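You operate a simulated robot arm through the tools that you are given. There is no shell and no other tool.

Carry out the task below with a simulated robot arm. There is one attempt and no reset: what you move stays moved.

TASK
Shut the machine down at the end of the shift.
Fine: drive switch off before the heat switch, stop button in; main switch off last.

It is judged by the outcome, as a careful person would: the job done as asked, and still so three seconds after it is handed in. It fails if anything else is knocked over, pushed out of place, dropped, spilled or broken.

THE ROBOT
A 7-joint arm with a three-finger gripper, fixed in place. Base frame: the origin is on the floor under the middle of its stand, x ahead of it, y to its left, z up. Readings come in m, rad, newtons and seconds.
It reaches about 1.342 m from its shoulder. Its first joint turns from -2.897 to 2.897 rad. Payload 2.69 kg.
The TCP is the grasp point between the finger pads, 0.03 m short of the fingertips. In the tool frame z runs along the fingers and y along their closing line. The gripper opens to 0.128 m; its body begins 0.117 m behind the TCP.
Orientation is that of the tool frame in the base frame, as a unit quaternion [w, x, y, z]. With the fingers straight down and closing along the base's y, the tool's x points along the base's -x, its y along +y and its z along -z.

THE INTERFACE
- The arm moves only by the tool nudge_tool. Its argument "targets" is text: rows parted by semicolons, each of 6 numbers parted by spaces: the shift along the tool's x, y, z in m, then the turn, a rotation vector about the tool's x, y, z in rad. In form: x y z ax ay az; .... A call has 1 to 20 rows; each row shifts and turns the commanded pose from where the row before left it, along the tool's axes as they then stand. "grip" is the gripper command, from -1 (fully open) to 1 (shut), values between in proportion, set as the call begins (left out, the last holds). Each row takes 0.2 s and may step no farther than 0.05 m and 0.15 rad from the row before; otherwise, or with a gripper value out of range, the whole call is refused. A pose out of reach is approached as far as the arm can. The call stops where the force on the tool passes 70 N (or 10 N more than at its start, if that is more) or the arm is blocked; 0.2 s more then pass. Each finger travels about 0.127 m/s and halts on what it meets, pressing with about 36 N; the grip force reading is that of the motor and also rises with nothing between the fingers. The clock runs only during rows and for 0.2 s after the last one: add rows that do not move to give the fingers time. It gives the time, the measured TCP pose, the force on the tool (base axes), the opening and the grip force at its end, in the units of the frame above (readings bear some noise), with the torque about the TCP (base axes, N m) and any sound that the robot's microphone picked up.
- Cameras (640 x 400 px; columns grow to the right, rows downward): "scene" is fixed at [0.052, 0.6501, 1.7653]; the picture's right is [-0.75, -0.67, 0.00], its down [-0.16, 0.18, -0.97] and it looks along [0.65, -0.72, -0.24] (base axes); focal length 328 px, centre (320, 200). "wrist" rides on the gripper at [0.058, 0.054, -0.131] in the tool frame; the picture's right is [-0.68, 0.74, 0.00], its down [-0.62, -0.57, -0.55] and it looks along [-0.40, -0.37, 0.84] (tool axes); focal length 234 px, centre (320, 200). There is no depth. A picture from a camera that has moved, and an enlarged one, comes with that camera's place and axes in the base frame and with its lens.
- get_image(camera): a new picture of that camera. The clock stands still meanwhile.
- raise_lower(by): moves the trunk up (or, below 0, down) by that many m; the arm rides with it, the base frame stays. It gives what a move gives, with no picture.
- enlarge(camera, box): a new picture of the part [left, top, right, bottom] of that camera's present view, enlarged. The clock stands still meanwhile.
- job_done(): hands the job in; it is judged then, once.

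Nothing tells you positions but the pictures and the camera data. Unless the task says otherwise, let go and move clear before handing in.

The tools are called after "Call:" by a JSON object that holds its "name" and its "arguments". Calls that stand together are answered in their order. nudge_tool: Moves the arm, as the interface text tells. Its arguments: {"type":"object","properties":{"targets":{"type":"string"},"grip":{"type":"number"}},"required":["targets"]} The other tools are called the same way: raise_lower (by) moves the trunk up or down; get_image (camera) takes a picture; enlarge (camera, box) takes an enlarged picture of a part of a camera's view; job_done () hands the job in.

At the start:

```text
time_s: 0.0
position: [0.5557, -0.2263, 1.4927]
tool_rot: [0.0, 0.0, 1.0, 0.0]
ft_force: [0.2, -0.4, 0.3]
ft_torque: [0.02, 0.0, 0.01]
gripper_width: 0.1277
gripper_force: 0.1
trunk travel left (down, up): [-0.275, 0.075]
```

scene: 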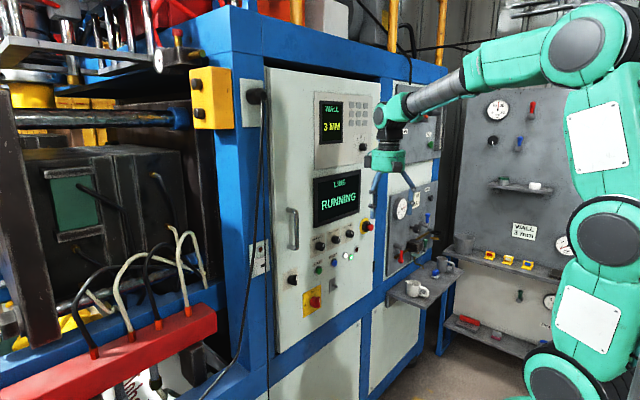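
wrist: 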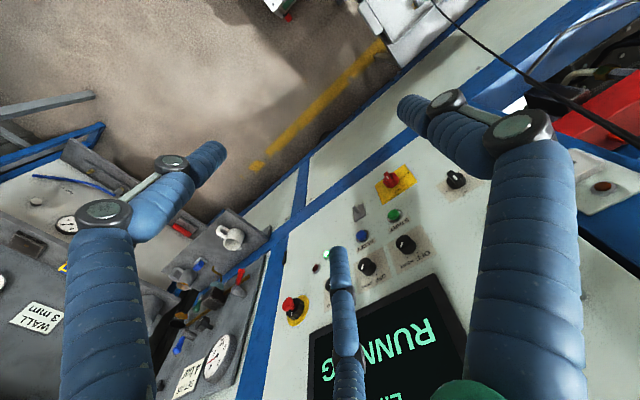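

I see a machine cabinet with a panel of switches, a "RUNNING" display and several buttons; the arm hangs in front of it. I'll enlarge the panel to read the labels before moving.

Call:
{"name": "enlarge", "arguments": {"camera": "scene", "box": [270, 210, 390, 330]}}

Call:
{"name": "enlarge", "arguments": {"camera": "scene", "box": [230, 60, 450, 200]}}

Call:
{"name": "enlarge", "arguments": {"camera": "wrist", "box": [270, 150, 490, 330]}}

Call:
{"name": "enlarge", "arguments": {"camera": "scene", "box": [370, 170, 470, 310]}}

```text
3.33 times, centred on (330, 270) of scene
camera zoom: at [0.052, 0.6501, 1.7653], right [-0.75, -0.67, 0.0], down [-0.16, 0.18, -0.97], along [0.65, -0.72, -0.24], focal length 1092 px, centre (287, -33)
```

zoom: 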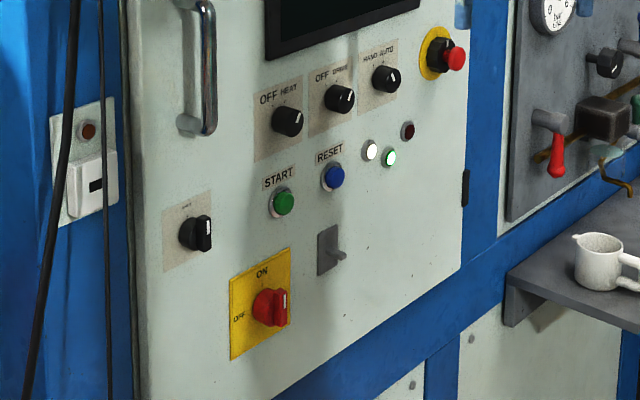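

```text
2.86 times, centred on (340, 130) of scene
camera zoom: at [0.052, 0.6501, 1.7653], right [-0.75, -0.67, 0.0], down [-0.16, 0.18, -0.97], along [0.65, -0.72, -0.24], focal length 936 px, centre (263, 400)
```

zoom: 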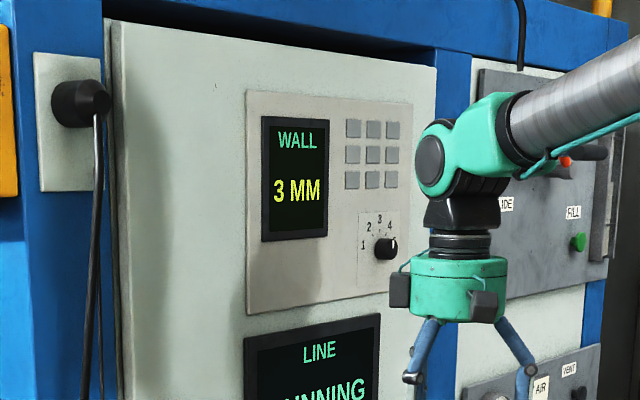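

```text
2.22 times, centred on (380, 240) of wrist
camera zoom: at [0.4979, -0.1729, 1.6234], right [0.68, 0.74, 0.0], down [0.62, -0.57, 0.55], along [0.4, -0.37, -0.84], focal length 520 px, centre (187, 111)
```

zoom: 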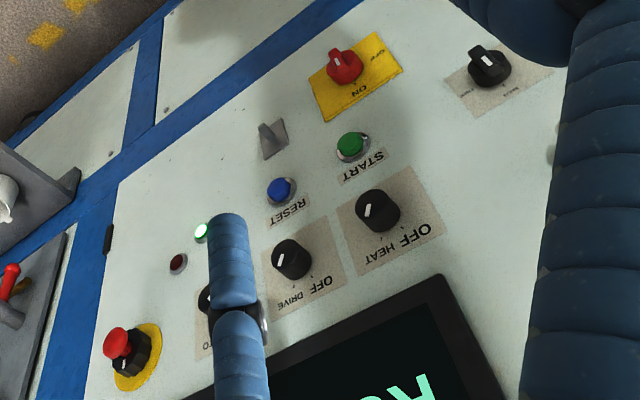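

```text
2.86 times, centred on (420, 240) of scene
camera zoom: at [0.052, 0.6501, 1.7653], right [-0.75, -0.67, 0.0], down [-0.16, 0.18, -0.97], along [0.65, -0.72, -0.24], focal length 936 px, centre (34, 86)
```

zoom: 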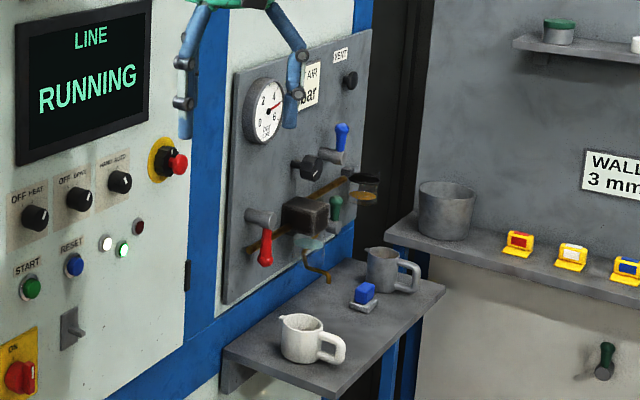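

The panel faces the robot at roughly x≈0.9: heat knob near y≈-0.28, drive knob near y≈-0.38 (z≈1.26), stop mushroom near y≈-0.6, main switch near (y≈-0.24, z≈1.02). I'll look closer at each to learn the pointer directions.

Call:
{"name": "enlarge", "arguments": {"camera": "scene", "box": [315, 220, 365, 255]}}

Call:
{"name": "enlarge", "arguments": {"camera": "scene", "box": [295, 280, 345, 320]}}

Call:
{"name": "enlarge", "arguments": {"camera": "wrist", "box": [340, 210, 440, 290]}}

Call:
{"name": "enlarge", "arguments": {"camera": "scene", "box": [340, 210, 390, 250]}}

Call:
{"name": "enlarge", "arguments": {"camera": "scene", "box": [280, 260, 320, 300]}}

```text
11.43 times, centred on (340, 238) of scene
camera zoom: at [0.052, 0.6501, 1.7653], right [-0.75, -0.67, 0.0], down [-0.16, 0.18, -0.97], along [0.65, -0.72, -0.24], focal length 3745 px, centre (91, -229)
```

zoom: 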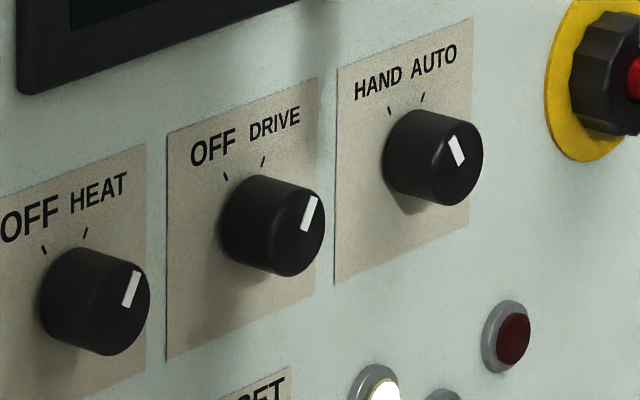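

```text
10.00 times, centred on (320, 300) of scene
camera zoom: at [0.052, 0.6501, 1.7653], right [-0.75, -0.67, 0.0], down [-0.16, 0.18, -0.97], along [0.65, -0.72, -0.24], focal length 3277 px, centre (320, -800)
```

zoom: 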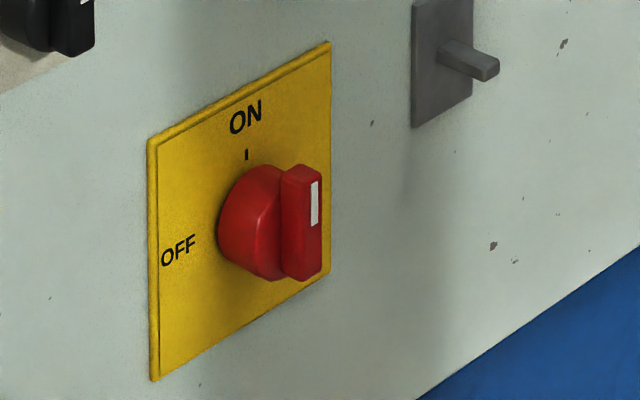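

```text
5.00 times, centred on (390, 250) of wrist
camera zoom: at [0.4979, -0.1729, 1.6234], right [0.68, 0.74, 0.0], down [0.62, -0.57, 0.55], along [0.4, -0.37, -0.84], focal length 1171 px, centre (-30, -50)
```

zoom: 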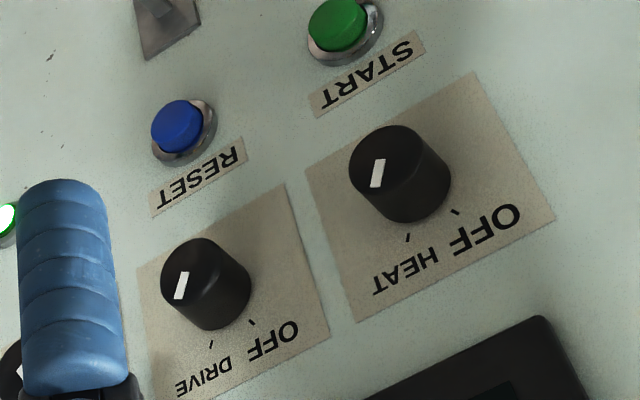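

```text
10.00 times, centred on (365, 230) of scene
camera zoom: at [0.052, 0.6501, 1.7653], right [-0.75, -0.67, 0.0], down [-0.16, 0.18, -0.97], along [0.65, -0.72, -0.24], focal length 3277 px, centre (-130, -100)
```

zoom: 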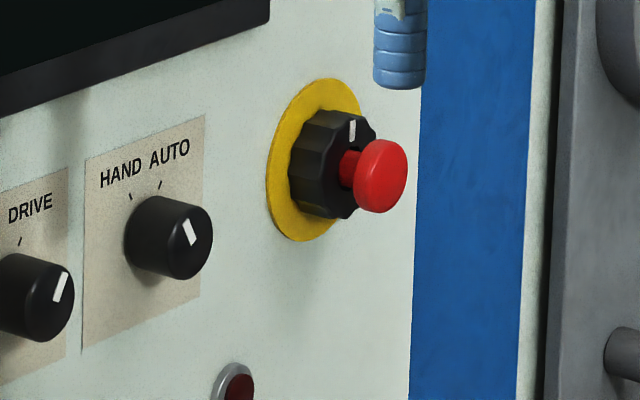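

```text
10.00 times, centred on (300, 280) of scene
camera zoom: at [0.052, 0.6501, 1.7653], right [-0.75, -0.67, 0.0], down [-0.16, 0.18, -0.97], along [0.65, -0.72, -0.24], focal length 3277 px, centre (520, -600)
```

zoom: 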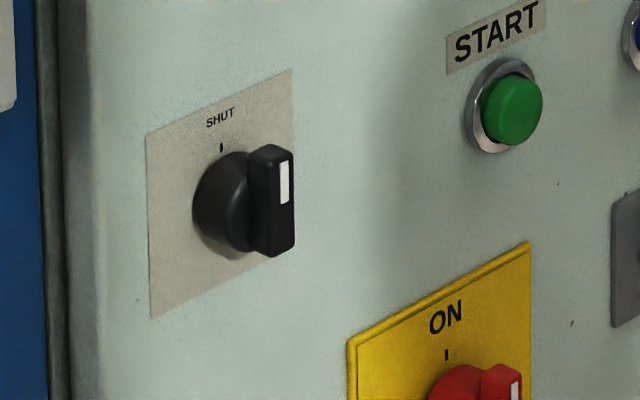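

The heat and drive pointers both stand on their right-hand (on) marks and OFF is the left-hand mark; the main switch bar is vertical at ON with OFF to its left; the red mushroom is out. I'll turn the tool to face the panel (fingers along +x) while partly closing, then look.

Call:
{"name": "nudge_tool", "arguments": {"targets": "0 0 0 0 -0.1428 0; 0 0 0 0 -0.1428 0; 0 0 0 0 -0.1428 0; 0 0 0 0 -0.1428 0; 0 0 0 0 -0.1428 0; 0 0 0 0 -0.1428 0; 0 0 0 0 -0.1428 0; 0 0 0 0 -0.1428 0; 0 0 0 0 -0.1428 0; 0 0 0 0 -0.1428 0; 0 0 0 0 -0.1428 0; 0 0 0 0 0 0", "grip": 0.1}}

Call:
{"name": "get_image", "arguments": {"camera": "wrist"}}

Call:
{"name": "get_image", "arguments": {"camera": "scene"}}

```text
time_s: 2.6
position: [0.5546, -0.2259, 1.4925]
tool_rot: [0.708, 0.0, 0.707, 0.0]
ft_force: [0.2, -1.1, -0.5]
ft_torque: [0.03, 0.03, -0.01]
gripper_width: 0.0575
gripper_force: 0.1
trunk travel left (down, up): [-0.275, 0.075]
```

```text
taken
camera wrist: at [0.4256, -0.1724, 1.4338], right [0.0, 0.74, 0.68], down [-0.55, -0.56, 0.62], along [0.84, -0.37, 0.4], focal length 234 px, centre (320, 200)
```

wrist: 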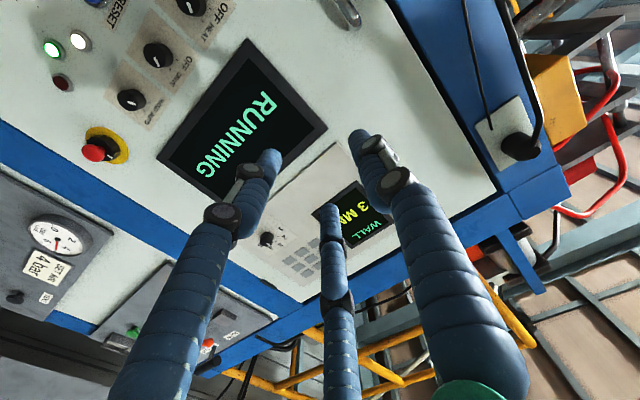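

```text
taken
```

scene: 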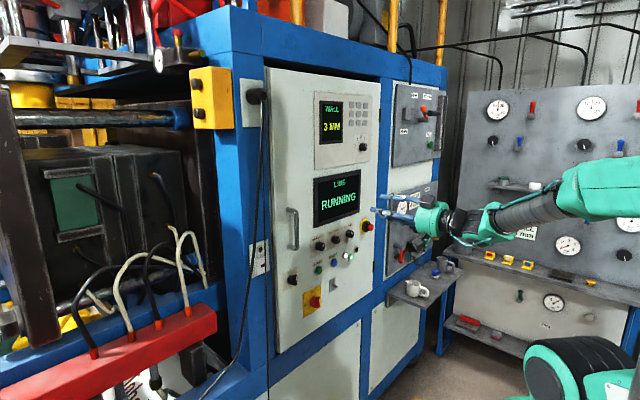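

The tool now faces the panel and both cameras see the knobs clearly. I'll move down and toward a standoff in front of the drive knob (about y=-0.38, z=1.26), keeping fingertips well short of the panel.

Call:
{"name": "nudge_tool", "arguments": {"targets": "0.029 -0.0194 0.018 0 0 0; 0.029 -0.0194 0.018 0 0 0; 0.029 -0.0194 0.018 0 0 0; 0.029 -0.0194 0.018 0 0 0; 0.029 -0.0194 0.018 0 0 0; 0.029 -0.0194 0.018 0 0 0; 0.029 -0.0194 0.018 0 0 0; 0.029 -0.0194 0.018 0 0 0; 0 0 0 0 0 0"}}

Call:
{"name": "get_image", "arguments": {"camera": "wrist"}}

Call:
{"name": "get_image", "arguments": {"camera": "scene"}}

```text
time_s: 4.6
position: [0.7002, -0.3837, 1.2606]
tool_rot: [0.706, 0.001, 0.708, 0.0]
ft_force: [1.0, -0.8, -0.1]
ft_torque: [0.02, -0.05, 0.07]
gripper_width: 0.0576
gripper_force: 0.2
trunk travel left (down, up): [-0.275, 0.075]
```

```text
taken
camera wrist: at [0.5716, -0.3299, 1.2019], right [0.0, 0.74, 0.68], down [-0.55, -0.57, 0.62], along [0.84, -0.37, 0.4], focal length 234 px, centre (320, 200)
```

wrist: 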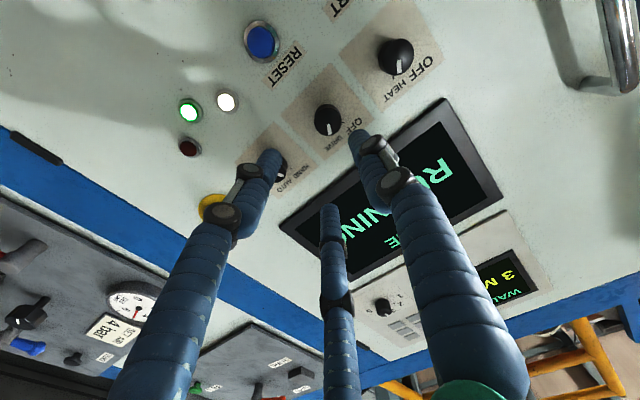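

```text
taken
```

scene: 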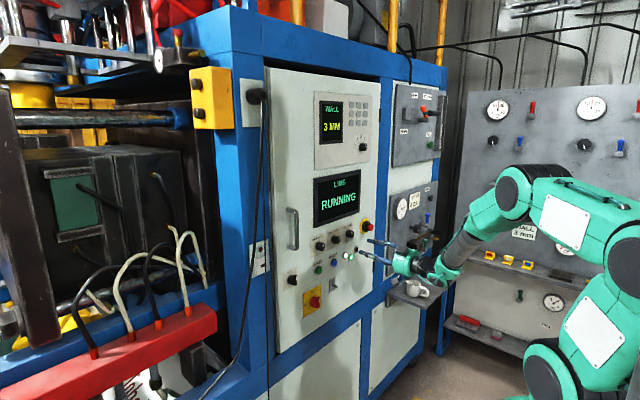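

The drive knob sits slightly above-left of the view centre at about (0.88, -0.375, 1.266). I'll enlarge both views to refine knob positions and the panel surface.

Call:
{"name": "enlarge", "arguments": {"camera": "wrist", "box": [270, 20, 430, 200]}}

Call:
{"name": "enlarge", "arguments": {"camera": "scene", "box": [305, 210, 405, 290]}}

```text
2.22 times, centred on (350, 110) of wrist
camera zoom: at [0.5716, -0.3299, 1.2019], right [0.0, 0.74, 0.68], down [-0.55, -0.57, 0.62], along [0.84, -0.37, 0.4], focal length 520 px, centre (253, 400)
```

zoom: 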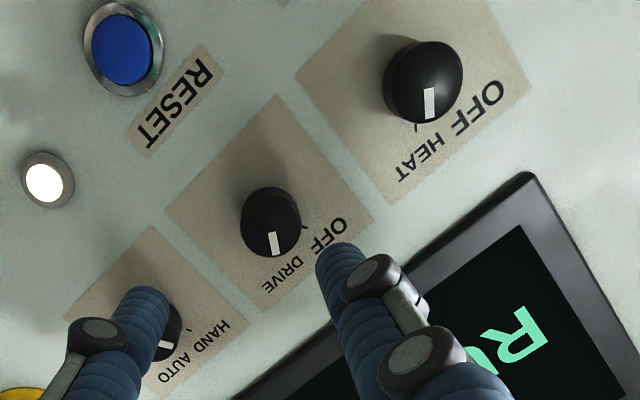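

```text
5.00 times, centred on (355, 250) of scene
camera zoom: at [0.052, 0.6501, 1.7653], right [-0.75, -0.67, 0.0], down [-0.16, 0.18, -0.97], along [0.65, -0.72, -0.24], focal length 1638 px, centre (145, -50)
```

zoom: 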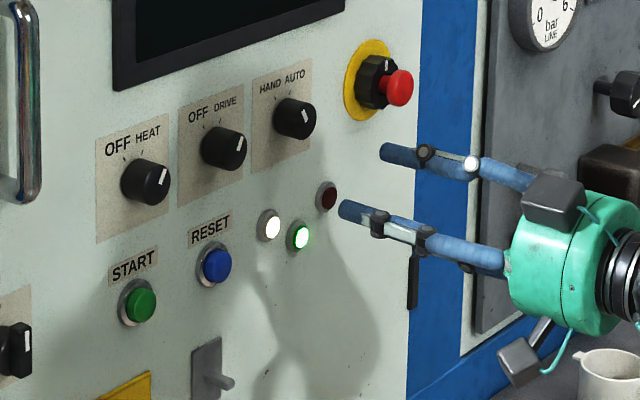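

The three fingers close radially like a chuck; the drive knob front is about (0.875, -0.3765, 1.266), 34 mm wide, with the panel at x≈0.90. I'll centre on it and come in to a closer standoff to verify.

Call:
{"name": "nudge_tool", "arguments": {"targets": "-0.0054 0.0072 0.025 0 0 0; 0 0 0.035 0 0 0; 0 0 0.03 0 0 0; 0 0 0 0 0 0"}}

Call:
{"name": "get_image", "arguments": {"camera": "wrist"}}

Call:
{"name": "enlarge", "arguments": {"camera": "scene", "box": [305, 210, 405, 290]}}

```text
time_s: 5.6
position: [0.7901, -0.3744, 1.2635]
tool_rot: [0.706, 0.001, 0.708, -0.001]
ft_force: [0.2, -0.8, 0.3]
ft_torque: [-0.01, -0.01, 0.0]
gripper_width: 0.0578
gripper_force: 0.0
trunk travel left (down, up): [-0.275, 0.075]
```

```text
taken
camera wrist: at [0.6595, -0.3209, 1.2053], right [0.0, 0.74, 0.68], down [-0.55, -0.56, 0.62], along [0.84, -0.37, 0.4], focal length 234 px, centre (320, 200)
```

wrist: 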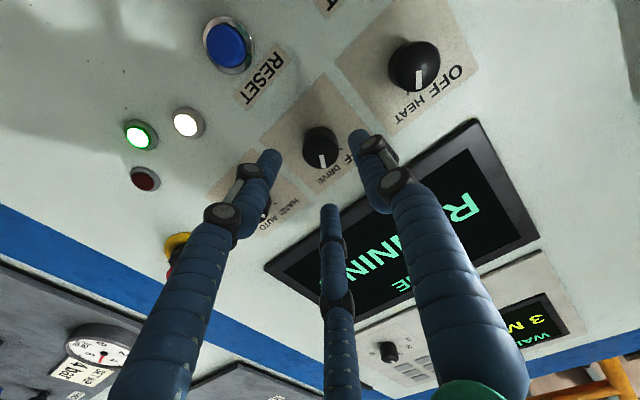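

```text
5.00 times, centred on (355, 250) of scene
camera zoom: at [0.052, 0.6501, 1.7653], right [-0.75, -0.67, 0.0], down [-0.16, 0.18, -0.97], along [0.65, -0.72, -0.24], focal length 1638 px, centre (145, -50)
```

zoom: 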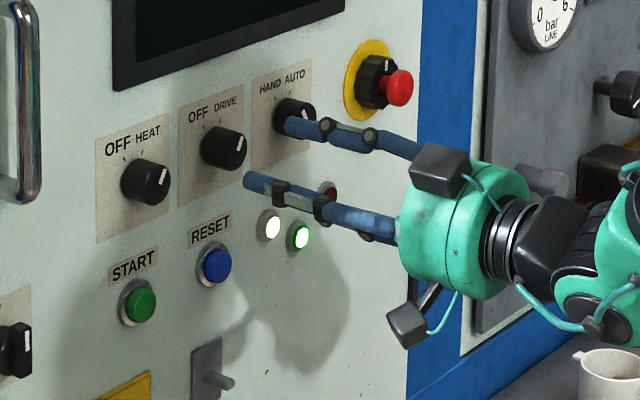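

The fingers are roughly around the drive knob's axis. I'll enlarge to check centring before closing in.

Call:
{"name": "enlarge", "arguments": {"camera": "wrist", "box": [260, 110, 390, 220]}}

```text
3.64 times, centred on (325, 165) of wrist
camera zoom: at [0.6595, -0.3209, 1.2053], right [0.0, 0.74, 0.68], down [-0.55, -0.56, 0.62], along [0.84, -0.37, 0.4], focal length 852 px, centre (302, 327)
```

zoom: 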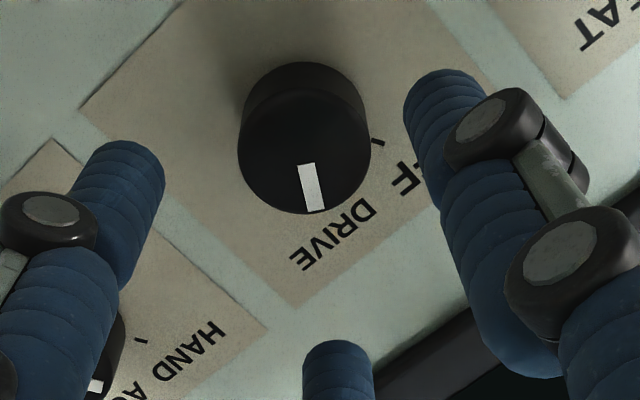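

Knob centre is about (y -0.377, z 1.267), a few mm off the tool axis. I'll correct and move in so the fingertips end about 8 mm short of the panel, straddling the knob.

Call:
{"name": "nudge_tool", "arguments": {"targets": "-0.0037 -0.0024 0.015 0 0 0; 0 0 0.02 0 0 0; 0 0 0.02 0 0 0; 0 0 0.017 0 0 0; 0 0 0 0 0 0"}}

Call:
{"name": "get_image", "arguments": {"camera": "wrist"}}

Call:
{"name": "enlarge", "arguments": {"camera": "scene", "box": [305, 210, 405, 290]}}

```text
time_s: 6.8
position: [0.86, -0.3751, 1.2669]
tool_rot: [0.707, 0.0, 0.708, 0.001]
ft_force: [-41.4, 3.4, -1.3]
ft_torque: [-0.15, -0.42, 0.98]
gripper_width: 0.0582
gripper_force: 7.3
trunk travel left (down, up): [-0.275, 0.075]
```

```text
taken
camera wrist: at [0.7286, -0.3225, 1.2092], right [0.0, 0.74, 0.68], down [-0.55, -0.57, 0.62], along [0.84, -0.37, 0.4], focal length 234 px, centre (320, 200)
```

wrist: 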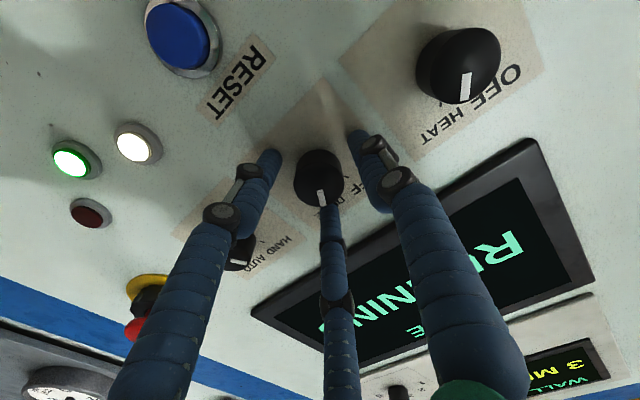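

```text
5.00 times, centred on (355, 250) of scene
camera zoom: at [0.052, 0.6501, 1.7653], right [-0.75, -0.67, 0.0], down [-0.16, 0.18, -0.97], along [0.65, -0.72, -0.24], focal length 1638 px, centre (145, -50)
```

zoom: 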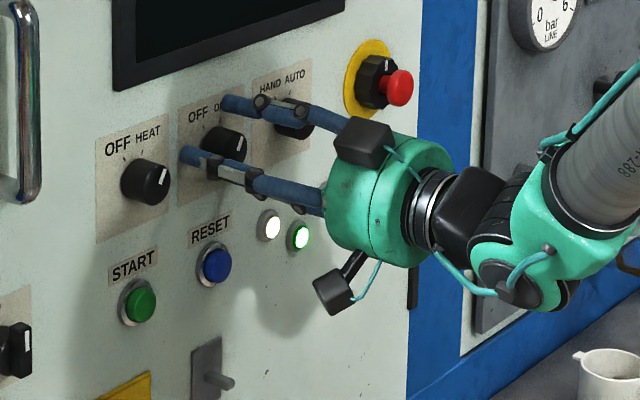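

The fingertips are touching the panel (41 N push-back), so the panel is around x≈0.89. I'll back off a few mm, then close on the knob.

Call:
{"name": "nudge_tool", "arguments": {"targets": "0 0 -0.004 0 0 0; 0 0 0 0 0 0"}}

Call:
{"name": "enlarge", "arguments": {"camera": "wrist", "box": [260, 110, 390, 220]}}

```text
time_s: 7.4
position: [0.8583, -0.3764, 1.2699]
tool_rot: [0.708, -0.001, 0.706, 0.0]
ft_force: [0.5, 0.8, 0.4]
ft_torque: [-0.03, -0.02, 0.05]
gripper_width: 0.0573
gripper_force: 0.2
trunk travel left (down, up): [-0.275, 0.075]
```

```text
3.64 times, centred on (325, 165) of wrist
camera zoom: at [0.7279, -0.3231, 1.2115], right [0.0, 0.74, 0.68], down [-0.55, -0.56, 0.62], along [0.84, -0.37, 0.4], focal length 852 px, centre (302, 327)
```

zoom: 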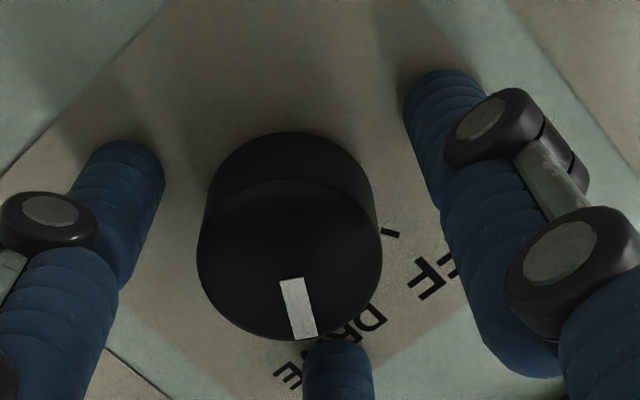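

Force is relieved and the knob lies between the fingers. I'll nudge 2 mm down for centring and close on it.

Call:
{"name": "nudge_tool", "arguments": {"targets": "0.002 -0.001 0 0 0 0; 0 0 0 0 0 0"}}

Call:
{"name": "nudge_tool", "arguments": {"targets": "0 0 0 0 0 0; 0 0 0 0 0 0; 0 0 0 0 0 0", "grip": 0.8}}

Call:
{"name": "enlarge", "arguments": {"camera": "wrist", "box": [260, 110, 390, 220]}}

```text
time_s: 8.0
position: [0.8565, -0.3775, 1.267]
tool_rot: [0.707, 0.0, 0.707, 0.0]
ft_force: [0.0, -0.4, 0.5]
ft_torque: [0.0, -0.02, -0.01]
gripper_width: 0.0576
gripper_force: 0.1
trunk travel left (down, up): [-0.275, 0.075]
```

```text
time_s: 8.8
position: [0.8574, -0.3749, 1.2657]
tool_rot: [0.706, -0.001, 0.708, 0.001]
ft_force: [-2.4, 11.3, -6.8]
ft_torque: [-0.04, 0.17, 0.68]
gripper_width: 0.0333
gripper_force: 44.9
trunk travel left (down, up): [-0.275, 0.075]
```

```text
3.64 times, centred on (325, 165) of wrist
camera zoom: at [0.7274, -0.3221, 1.2076], right [0.0, 0.74, 0.68], down [-0.55, -0.57, 0.62], along [0.84, -0.37, 0.4], focal length 852 px, centre (302, 327)
```

zoom: 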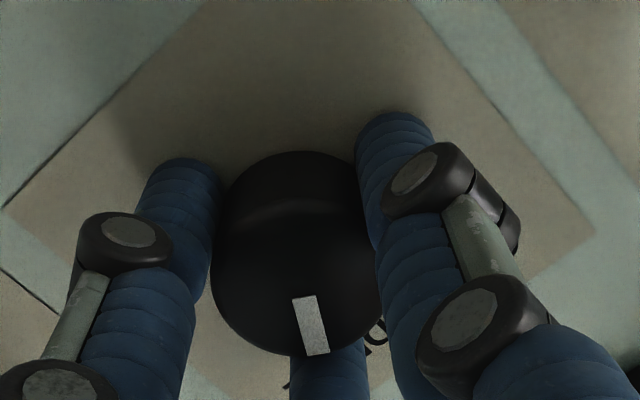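

The fingers hold the drive knob (33 mm, 45 N grip). Now I turn it counter-clockwise (negative about tool z) about 60° toward OFF.

Call:
{"name": "nudge_tool", "arguments": {"targets": "0 0 0 0 0 -0.12; 0 0 0 0 0 -0.12; 0 0 0 0 0 -0.12; 0 0 0 0 0 -0.12; 0 0 0 0 0 -0.12; 0 0 0 0 0 0"}}

Call:
{"name": "enlarge", "arguments": {"camera": "wrist", "box": [260, 110, 390, 220]}}

Call:
{"name": "enlarge", "arguments": {"camera": "scene", "box": [305, 160, 405, 260]}}

```text
time_s: 9.9
position: [0.8577, -0.3754, 1.2664]
tool_rot: [0.681, -0.185, 0.689, -0.166]
ft_force: [-20.1, 20.2, 5.0]
ft_torque: [0.23, -1.22, 1.04]
gripper_width: 0.0337
gripper_force: 45.1
out of reach, approached as far as the arm can: row 5
trunk travel left (down, up): [-0.275, 0.075]
stopped in row 5: the force on the tool passed its limit at 86 N (the readings are from after the stop); the commanded pose is now the measured one
```

```text
3.64 times, centred on (325, 165) of wrist
camera zoom: at [0.726, -0.3604, 1.1913], right [-0.02, 0.97, 0.24], down [-0.53, -0.21, 0.82], along [0.85, -0.11, 0.52], focal length 852 px, centre (302, 327)
```

zoom: 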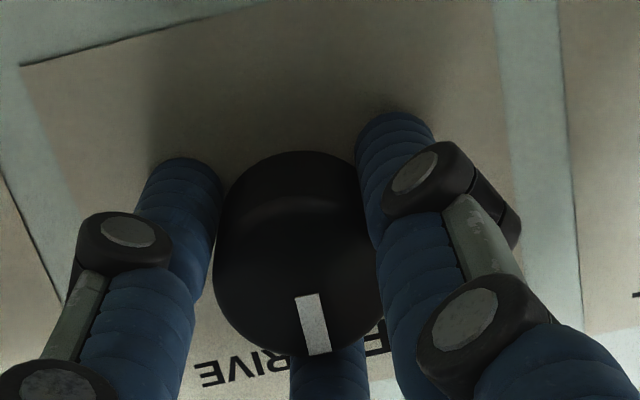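

```text
4.00 times, centred on (355, 210) of scene
camera zoom: at [0.052, 0.6501, 1.7653], right [-0.75, -0.67, 0.0], down [-0.16, 0.18, -0.97], along [0.65, -0.72, -0.24], focal length 1311 px, centre (180, 160)
```

zoom: 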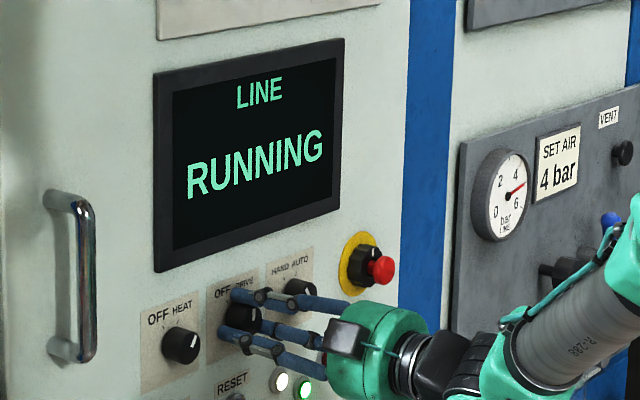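

The knob followed the tool for about 29°, then the wrist ran out of travel in that direction. I'll release, wind the tool back the other way with the fingers open around the knob, then look before regripping.

Call:
{"name": "nudge_tool", "arguments": {"targets": "0 0 0 0 0 0; 0 0 0 0 0 0; 0 0 -0.002 0 0 0", "grip": 0.05}}

Call:
{"name": "enlarge", "arguments": {"camera": "wrist", "box": [240, 90, 410, 240]}}

```text
time_s: 10.7
position: [0.8586, -0.3785, 1.2647]
tool_rot: [0.68, -0.184, 0.69, -0.164]
ft_force: [-0.5, -0.2, -0.2]
ft_torque: [-0.03, -0.04, -0.01]
gripper_width: 0.0608
gripper_force: 0.0
trunk travel left (down, up): [-0.275, 0.075]
```

```text
2.67 times, centred on (325, 165) of wrist
camera zoom: at [0.7257, -0.3628, 1.1907], right [-0.02, 0.97, 0.24], down [-0.53, -0.21, 0.82], along [0.85, -0.11, 0.52], focal length 624 px, centre (307, 293)
```

zoom: 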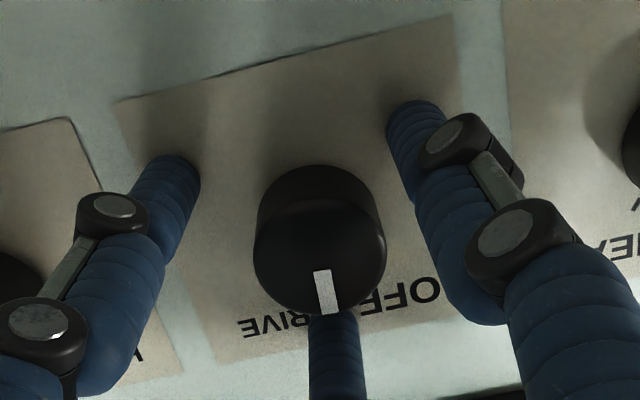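

The knob now points about straight up (halfway) and stays put. I'll unwind the tool roll by about +50° with the fingers open, straightening the small tilt.

Call:
{"name": "nudge_tool", "arguments": {"targets": "0 0 -0.002 0.0307 -0.0061 0.1; 0 0 0 0 0 0.15; 0 0 0 0 0 0.15; 0 0 0 0 0 0.15; 0 0 0 0 0 0.15; 0 0 0 0 0 0.15; 0 0 0 0 0 0"}}

Call:
{"name": "enlarge", "arguments": {"camera": "wrist", "box": [240, 90, 410, 240]}}

```text
time_s: 12.3
position: [0.8542, -0.3787, 1.2628]
tool_rot: [0.696, 0.125, 0.696, 0.122]
ft_force: [-0.8, 0.6, 0.8]
ft_torque: [0.04, -0.01, -0.01]
gripper_width: 0.0608
gripper_force: 0.1
trunk travel left (down, up): [-0.275, 0.075]
```

```text
2.67 times, centred on (325, 165) of wrist
camera zoom: at [0.7253, -0.3085, 1.2272], right [0.0, 0.46, 0.89], down [-0.55, -0.74, 0.38], along [0.83, -0.49, 0.25], focal length 624 px, centre (307, 293)
```

zoom: 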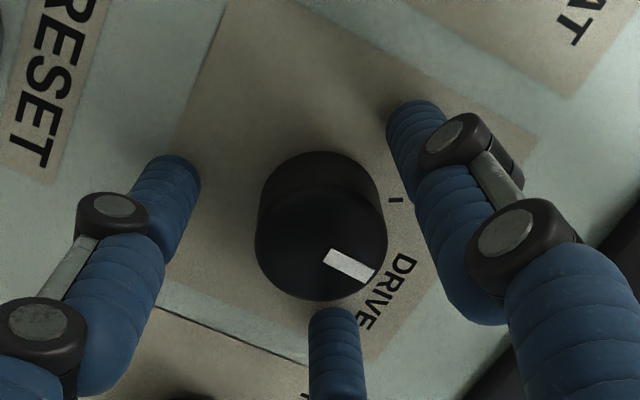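

The pointer is exactly upright, midway between the marks. I'll recentre, grip again, and turn the remaining ~31°.

Call:
{"name": "nudge_tool", "arguments": {"targets": "-0.0031 0.0017 0.003 0 0 0; 0 0 0 0 0 0"}}

Call:
{"name": "nudge_tool", "arguments": {"targets": "0 0 0 0 0 0; 0 0 0 0 0 0; 0 0 0 0 0 0", "grip": 0.8}}

Call:
{"name": "nudge_tool", "arguments": {"targets": "0 0 0 0 0 -0.11; 0 0 0 0 0 -0.11; 0 0 0 0 0 -0.11; 0 0 0 0 0 -0.11; 0 0 0 0 0 -0.11; 0 0 0 0 0 0"}}

Call:
{"name": "enlarge", "arguments": {"camera": "wrist", "box": [240, 90, 410, 240]}}

Call:
{"name": "enlarge", "arguments": {"camera": "scene", "box": [305, 160, 405, 260]}}

```text
time_s: 12.9
position: [0.8576, -0.3795, 1.2657]
tool_rot: [0.696, 0.126, 0.696, 0.12]
ft_force: [-1.0, 0.0, 0.6]
ft_torque: [0.02, -0.03, 0.02]
gripper_width: 0.0607
gripper_force: 0.0
trunk travel left (down, up): [-0.275, 0.075]
```

```text
time_s: 13.7
position: [0.8584, -0.3751, 1.2652]
tool_rot: [0.696, 0.123, 0.697, 0.122]
ft_force: [-5.9, 27.4, -6.9]
ft_torque: [-0.02, 0.05, 1.51]
gripper_width: 0.033
gripper_force: 44.9
trunk travel left (down, up): [-0.275, 0.075]
```

```text
time_s: 15.1
position: [0.8579, -0.3752, 1.2651]
tool_rot: [0.702, -0.071, 0.705, -0.072]
ft_force: [-8.0, 42.4, -26.7]
ft_torque: [-0.06, 0.44, 0.99]
gripper_width: 0.0331
gripper_force: 45.5
trunk travel left (down, up): [-0.275, 0.075]
```

```text
2.67 times, centred on (325, 165) of wrist
camera zoom: at [0.728, -0.3343, 1.1985], right [0.01, 0.86, 0.51], down [-0.55, -0.43, 0.72], along [0.84, -0.29, 0.47], focal length 624 px, centre (307, 293)
```

zoom: 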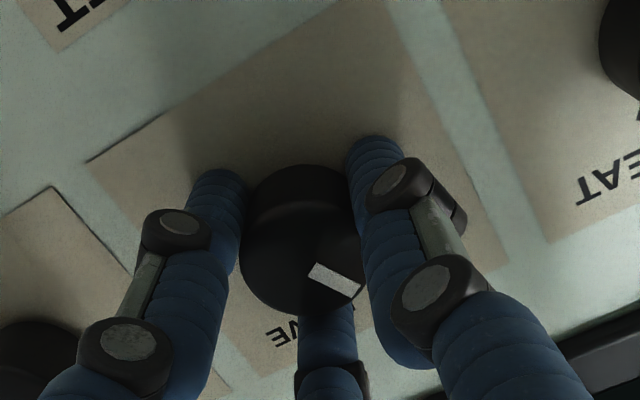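

```text
4.00 times, centred on (355, 210) of scene
camera zoom: at [0.052, 0.6501, 1.7653], right [-0.75, -0.67, 0.0], down [-0.16, 0.18, -0.97], along [0.65, -0.72, -0.24], focal length 1311 px, centre (180, 160)
```

zoom: 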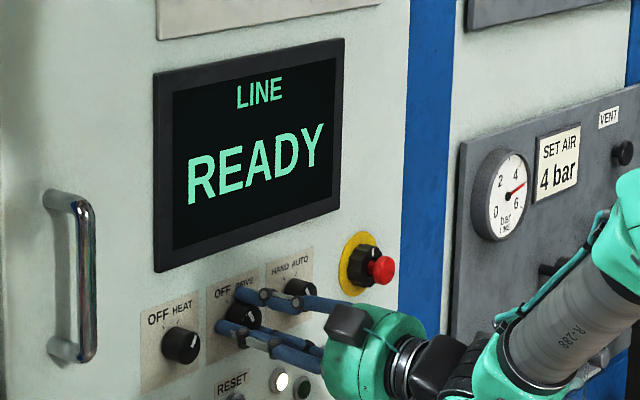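

The display changed from RUNNING to READY, so the drive is off. I'll release gently and back away to confirm the knob rests on OFF.

Call:
{"name": "nudge_tool", "arguments": {"targets": "0 0 0 0 0 0; 0 0 0 0 0 0; 0 0 -0.02 0 0 0; 0 0 -0.03 0 0 0; 0 0 -0.03 0 0 0; 0 0 0 0 0 0", "grip": 0.05}}

Call:
{"name": "enlarge", "arguments": {"camera": "wrist", "box": [240, 50, 440, 200]}}

Call:
{"name": "enlarge", "arguments": {"camera": "scene", "box": [305, 210, 385, 270]}}

```text
time_s: 16.5
position: [0.7749, -0.3789, 1.2677]
tool_rot: [0.703, -0.069, 0.704, -0.073]
ft_force: [-0.3, 0.8, 0.7]
ft_torque: [-0.01, -0.01, 0.02]
gripper_width: 0.061
gripper_force: 0.0
trunk travel left (down, up): [-0.275, 0.075]
```

```text
2.67 times, centred on (340, 125) of wrist
camera zoom: at [0.6461, -0.3371, 1.2006], right [0.0, 0.86, 0.52], down [-0.55, -0.43, 0.72], along [0.83, -0.29, 0.47], focal length 624 px, centre (267, 400)
```

zoom: 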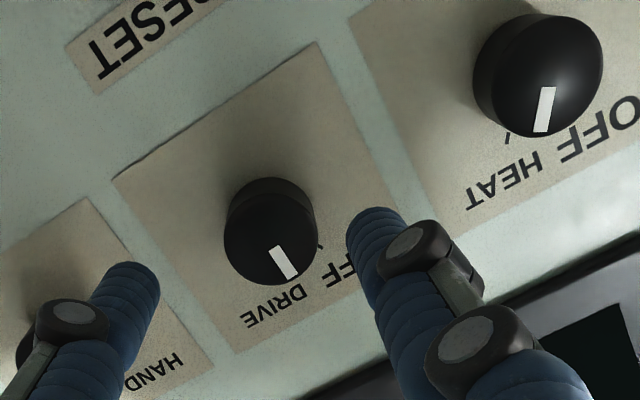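

```text
6.67 times, centred on (345, 240) of scene
camera zoom: at [0.052, 0.6501, 1.7653], right [-0.75, -0.67, 0.0], down [-0.16, 0.18, -0.97], along [0.65, -0.72, -0.24], focal length 2185 px, centre (153, -67)
```

zoom: 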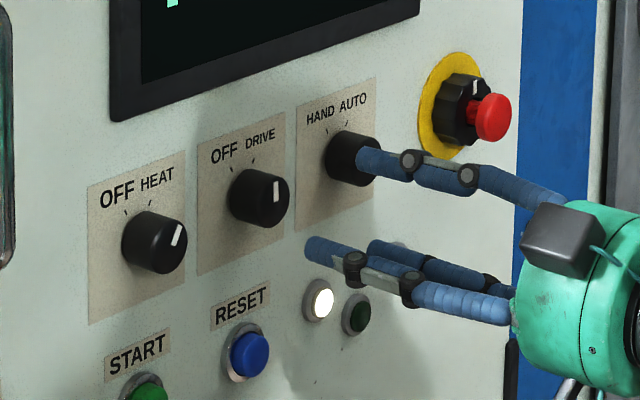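

The pointer now seems near upright again rather than on the OFF mark; I need a closer look at both the knob and the display.

Call:
{"name": "enlarge", "arguments": {"camera": "scene", "box": [315, 225, 355, 255]}}

Call:
{"name": "enlarge", "arguments": {"camera": "wrist", "box": [310, 110, 370, 160]}}

Call:
{"name": "enlarge", "arguments": {"camera": "scene", "box": [300, 160, 400, 270]}}

```text
13.33 times, centred on (335, 240) of scene
camera zoom: at [0.052, 0.6501, 1.7653], right [-0.75, -0.67, 0.0], down [-0.16, 0.18, -0.97], along [0.65, -0.72, -0.24], focal length 4369 px, centre (120, -333)
```

zoom: 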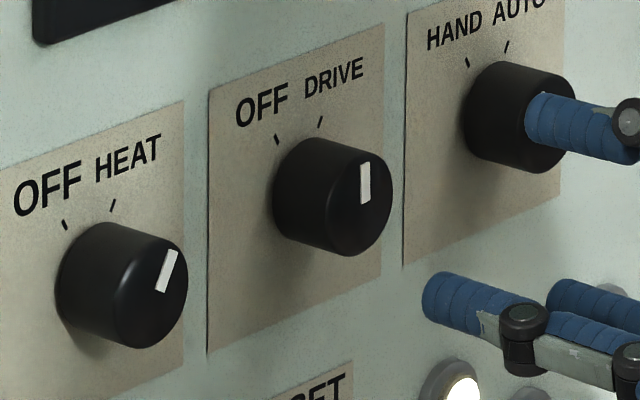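

```text
8.00 times, centred on (340, 135) of wrist
camera zoom: at [0.6461, -0.3371, 1.2006], right [0.0, 0.86, 0.52], down [-0.55, -0.43, 0.72], along [0.83, -0.29, 0.47], focal length 1873 px, centre (160, 720)
```

zoom: 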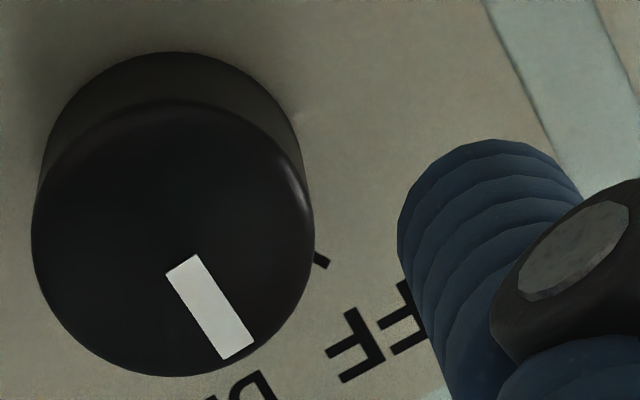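

```text
3.64 times, centred on (350, 215) of scene
camera zoom: at [0.052, 0.6501, 1.7653], right [-0.75, -0.67, 0.0], down [-0.16, 0.18, -0.97], along [0.65, -0.72, -0.24], focal length 1192 px, centre (211, 146)
```

zoom: 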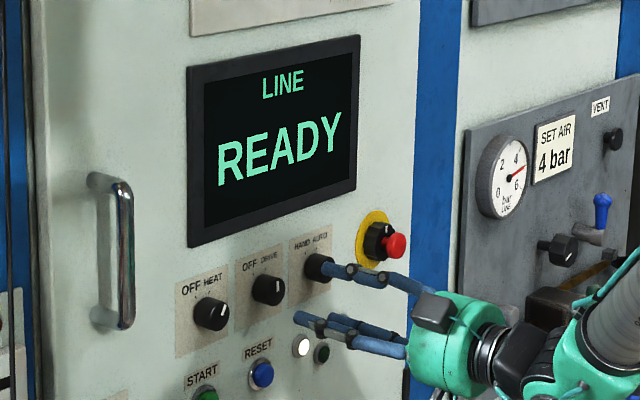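

Drive reads as stopped (READY), but the pointer drifted back to upright on release, probably dragged by the off-centre grip (the side load showed the knob's axis is really near y=-0.375, z=1.2655). I'll regrip properly centred and turn it fully to the OFF mark.

Call:
{"name": "nudge_tool", "arguments": {"targets": "0 0 0 0 0 0.15; 0 0 0 0 0 0.15; 0 0 0 0 0 0.15; 0 0 0 0 0 0.15; 0.0035 0.0027 0.02 0 0 0; 0 0 0.025 0 0 0; 0 0 0.025 0 0 0; 0 0 0.013 0 0 0; 0 0 0 0 0 0"}}

Call:
{"name": "enlarge", "arguments": {"camera": "wrist", "box": [240, 90, 410, 240]}}

```text
time_s: 18.5
position: [0.858, -0.3745, 1.2651]
tool_rot: [0.693, 0.143, 0.693, 0.139]
ft_force: [-20.1, 0.9, -1.5]
ft_torque: [0.23, -0.35, 0.85]
gripper_width: 0.0633
gripper_force: 1.7
trunk travel left (down, up): [-0.275, 0.075]
```

```text
2.67 times, centred on (325, 165) of wrist
camera zoom: at [0.7291, -0.3018, 1.2326], right [0.0, 0.41, 0.91], down [-0.55, -0.76, 0.35], along [0.83, -0.5, 0.23], focal length 624 px, centre (307, 293)
```

zoom: 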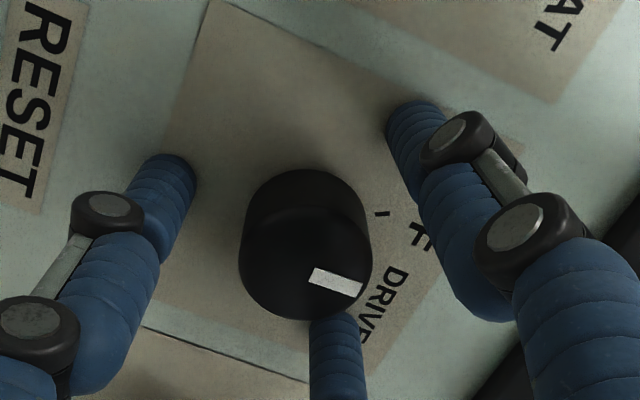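

Fingers are around the knob and lightly touching the panel; I'll back off 3 mm, close, and check that the side load is small.

Call:
{"name": "nudge_tool", "arguments": {"targets": "0 0 -0.003 0 0 0; 0 0 0 0 0 0"}}

Call:
{"name": "nudge_tool", "arguments": {"targets": "0 0 0 0 0 0; 0 0 0 0 0 0; 0 0 0 0 0 0", "grip": 0.8}}

Call:
{"name": "enlarge", "arguments": {"camera": "wrist", "box": [240, 90, 410, 240]}}

```text
time_s: 19.1
position: [0.8571, -0.3746, 1.2665]
tool_rot: [0.694, 0.141, 0.693, 0.138]
ft_force: [0.1, 0.0, -0.2]
ft_torque: [-0.02, 0.01, -0.01]
gripper_width: 0.0607
gripper_force: 0.1
trunk travel left (down, up): [-0.275, 0.075]
```

```text
time_s: 19.9
position: [0.8575, -0.3752, 1.2648]
tool_rot: [0.693, 0.142, 0.693, 0.138]
ft_force: [-2.1, -3.9, -3.9]
ft_torque: [0.02, 0.15, -0.2]
gripper_width: 0.0333
gripper_force: 45.1
trunk travel left (down, up): [-0.275, 0.075]
```

```text
2.67 times, centred on (325, 165) of wrist
camera zoom: at [0.7277, -0.3024, 1.2328], right [0.0, 0.41, 0.91], down [-0.55, -0.76, 0.35], along [0.83, -0.5, 0.23], focal length 624 px, centre (307, 293)
```

zoom: 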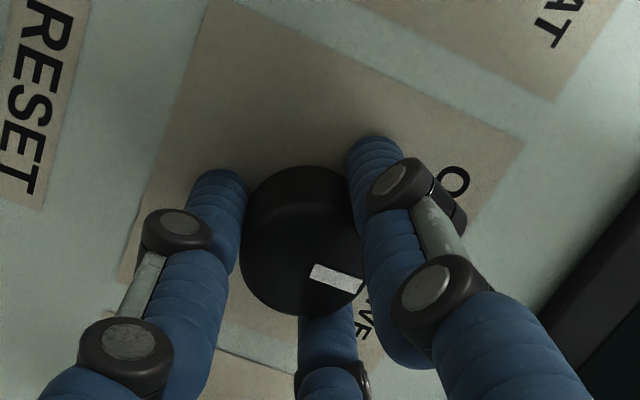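

Well centred now (side load under 4 N). I'll turn about -0.6 rad in two steps, watching the twist torque.

Call:
{"name": "nudge_tool", "arguments": {"targets": "0 0 0 0 0 -0.1; 0 0 0 0 0 -0.1; 0 0 0 0 0 -0.1; 0 0 0 0 0 -0.1; 0 0 0 0 0 0"}}

Call:
{"name": "nudge_tool", "arguments": {"targets": "0 0 0 0 0 -0.1; 0 0 0 0 0 -0.1; 0 0 0 0 0 0"}}

Call:
{"name": "enlarge", "arguments": {"camera": "wrist", "box": [240, 90, 410, 240]}}

Call:
{"name": "enlarge", "arguments": {"camera": "scene", "box": [315, 225, 355, 255]}}

```text
time_s: 21.1
position: [0.8573, -0.375, 1.2659]
tool_rot: [0.707, 0.002, 0.707, -0.002]
ft_force: [-5.2, -5.2, -6.5]
ft_torque: [-0.03, 0.04, -0.18]
gripper_width: 0.0331
gripper_force: 45.1
trunk travel left (down, up): [-0.275, 0.075]
```

```text
time_s: 21.9
position: [0.8571, -0.3758, 1.2654]
tool_rot: [0.703, -0.069, 0.704, -0.073]
ft_force: [-1.2, -4.8, -3.6]
ft_torque: [0.5, 0.09, -0.23]
gripper_width: 0.0331
gripper_force: 44.9
trunk travel left (down, up): [-0.275, 0.075]
```

```text
2.67 times, centred on (325, 165) of wrist
camera zoom: at [0.7279, -0.3338, 1.1977], right [0.0, 0.86, 0.52], down [-0.55, -0.43, 0.72], along [0.83, -0.29, 0.47], focal length 624 px, centre (307, 293)
```

zoom: 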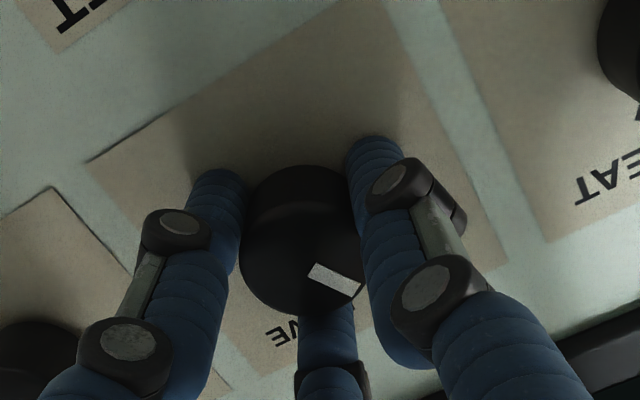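

```text
13.33 times, centred on (335, 240) of scene
camera zoom: at [0.052, 0.6501, 1.7653], right [-0.75, -0.67, 0.0], down [-0.16, 0.18, -0.97], along [0.65, -0.72, -0.24], focal length 4369 px, centre (120, -333)
```

zoom: 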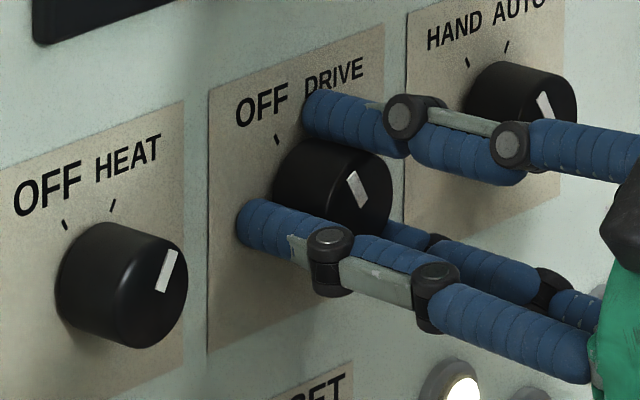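

The pointer is on the OFF mark and I feel the end stop (0.5 N·m). I'll relax the twist slightly, open, and check before retreating.

Call:
{"name": "nudge_tool", "arguments": {"targets": "0 0 0 0 0 0.02; 0 0 0 0 0 0"}}

Call:
{"name": "nudge_tool", "arguments": {"targets": "0 0 0 0 0 0", "grip": 0.4}}

Call:
{"name": "enlarge", "arguments": {"camera": "scene", "box": [315, 225, 355, 255]}}

Call:
{"name": "enlarge", "arguments": {"camera": "wrist", "box": [240, 90, 410, 240]}}

```text
time_s: 22.5
position: [0.8573, -0.3761, 1.2657]
tool_rot: [0.704, -0.061, 0.705, -0.065]
ft_force: [-1.2, -5.0, -5.8]
ft_torque: [-0.01, 0.14, -0.01]
gripper_width: 0.033
gripper_force: 44.9
trunk travel left (down, up): [-0.275, 0.075]
```

```text
time_s: 22.9
position: [0.8582, -0.375, 1.266]
tool_rot: [0.704, -0.063, 0.704, -0.066]
ft_force: [1.3, 0.0, 0.4]
ft_torque: [0.01, 0.01, 0.03]
gripper_width: 0.0383
gripper_force: 0.1
trunk travel left (down, up): [-0.275, 0.075]
```

```text
13.33 times, centred on (335, 240) of scene
camera zoom: at [0.052, 0.6501, 1.7653], right [-0.75, -0.67, 0.0], down [-0.16, 0.18, -0.97], along [0.65, -0.72, -0.24], focal length 4369 px, centre (120, -333)
```

zoom: 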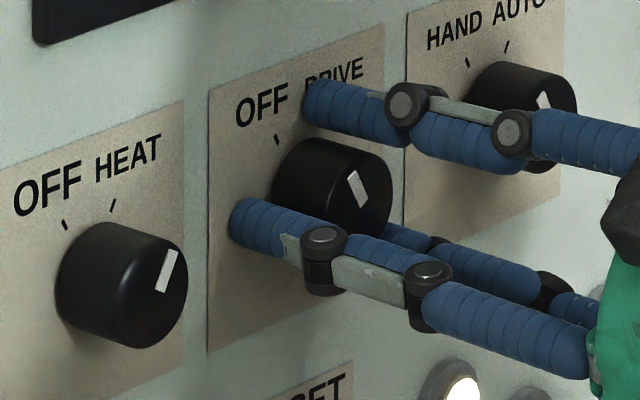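

```text
2.67 times, centred on (325, 165) of wrist
camera zoom: at [0.7281, -0.332, 1.1995], right [0.0, 0.85, 0.53], down [-0.55, -0.44, 0.71], along [0.83, -0.3, 0.46], focal length 624 px, centre (307, 293)
```

zoom: 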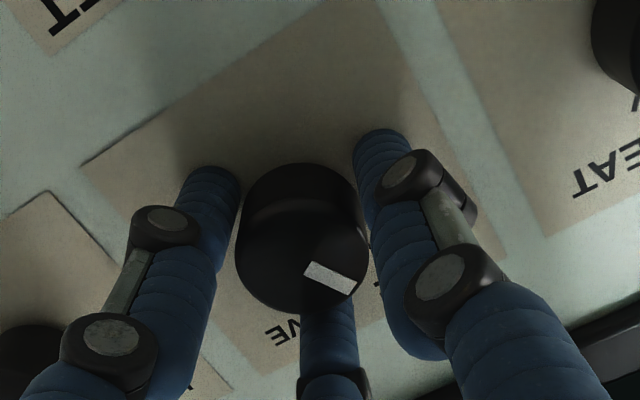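

Knob stays on OFF with the fingers just clear. I'll open further and back straight out.

Call:
{"name": "nudge_tool", "arguments": {"targets": "0 0 0 0 0 0; 0 0 0 0 0 0", "grip": 0.05}}

Call:
{"name": "nudge_tool", "arguments": {"targets": "0 0 -0.02 0 0 0; 0 0 -0.03 0 0 0; 0 0 -0.03 0 0 0; 0 0 0 0 0 0"}}

Call:
{"name": "enlarge", "arguments": {"camera": "scene", "box": [315, 225, 355, 255]}}

Call:
{"name": "enlarge", "arguments": {"camera": "wrist", "box": [240, 40, 460, 200]}}

```text
time_s: 23.5
position: [0.8565, -0.3754, 1.2655]
tool_rot: [0.704, -0.062, 0.705, -0.066]
ft_force: [0.4, -0.3, -0.3]
ft_torque: [0.01, 0.02, 0.0]
gripper_width: 0.0606
gripper_force: 0.2
trunk travel left (down, up): [-0.275, 0.075]
```

```text
time_s: 24.5
position: [0.776, -0.3753, 1.2642]
tool_rot: [0.704, -0.062, 0.705, -0.066]
ft_force: [0.5, -1.0, 1.3]
ft_torque: [0.0, 0.01, -0.04]
gripper_width: 0.0608
gripper_force: 0.1
trunk travel left (down, up): [-0.275, 0.075]
```

```text
13.33 times, centred on (335, 240) of scene
camera zoom: at [0.052, 0.6501, 1.7653], right [-0.75, -0.67, 0.0], down [-0.16, 0.18, -0.97], along [0.65, -0.72, -0.24], focal length 4369 px, centre (120, -333)
```

zoom: 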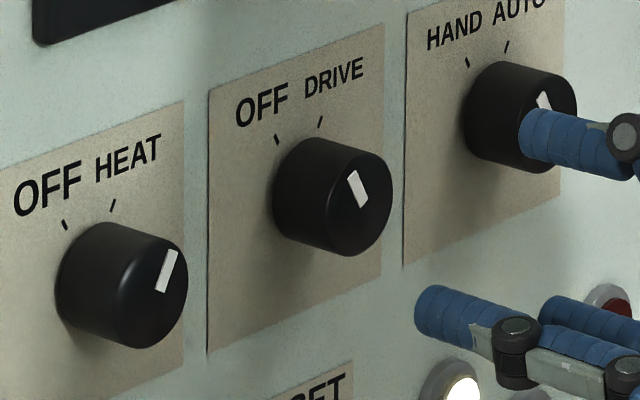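

```text
2.50 times, centred on (350, 120) of wrist
camera zoom: at [0.6466, -0.3329, 1.1972], right [0.0, 0.85, 0.53], down [-0.55, -0.44, 0.71], along [0.83, -0.3, 0.46], focal length 585 px, centre (245, 400)
```

zoom: 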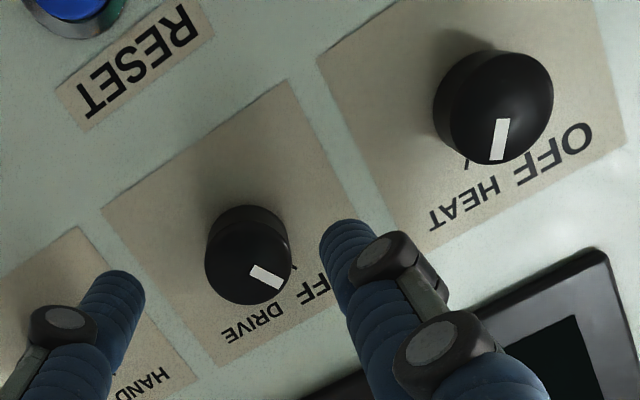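

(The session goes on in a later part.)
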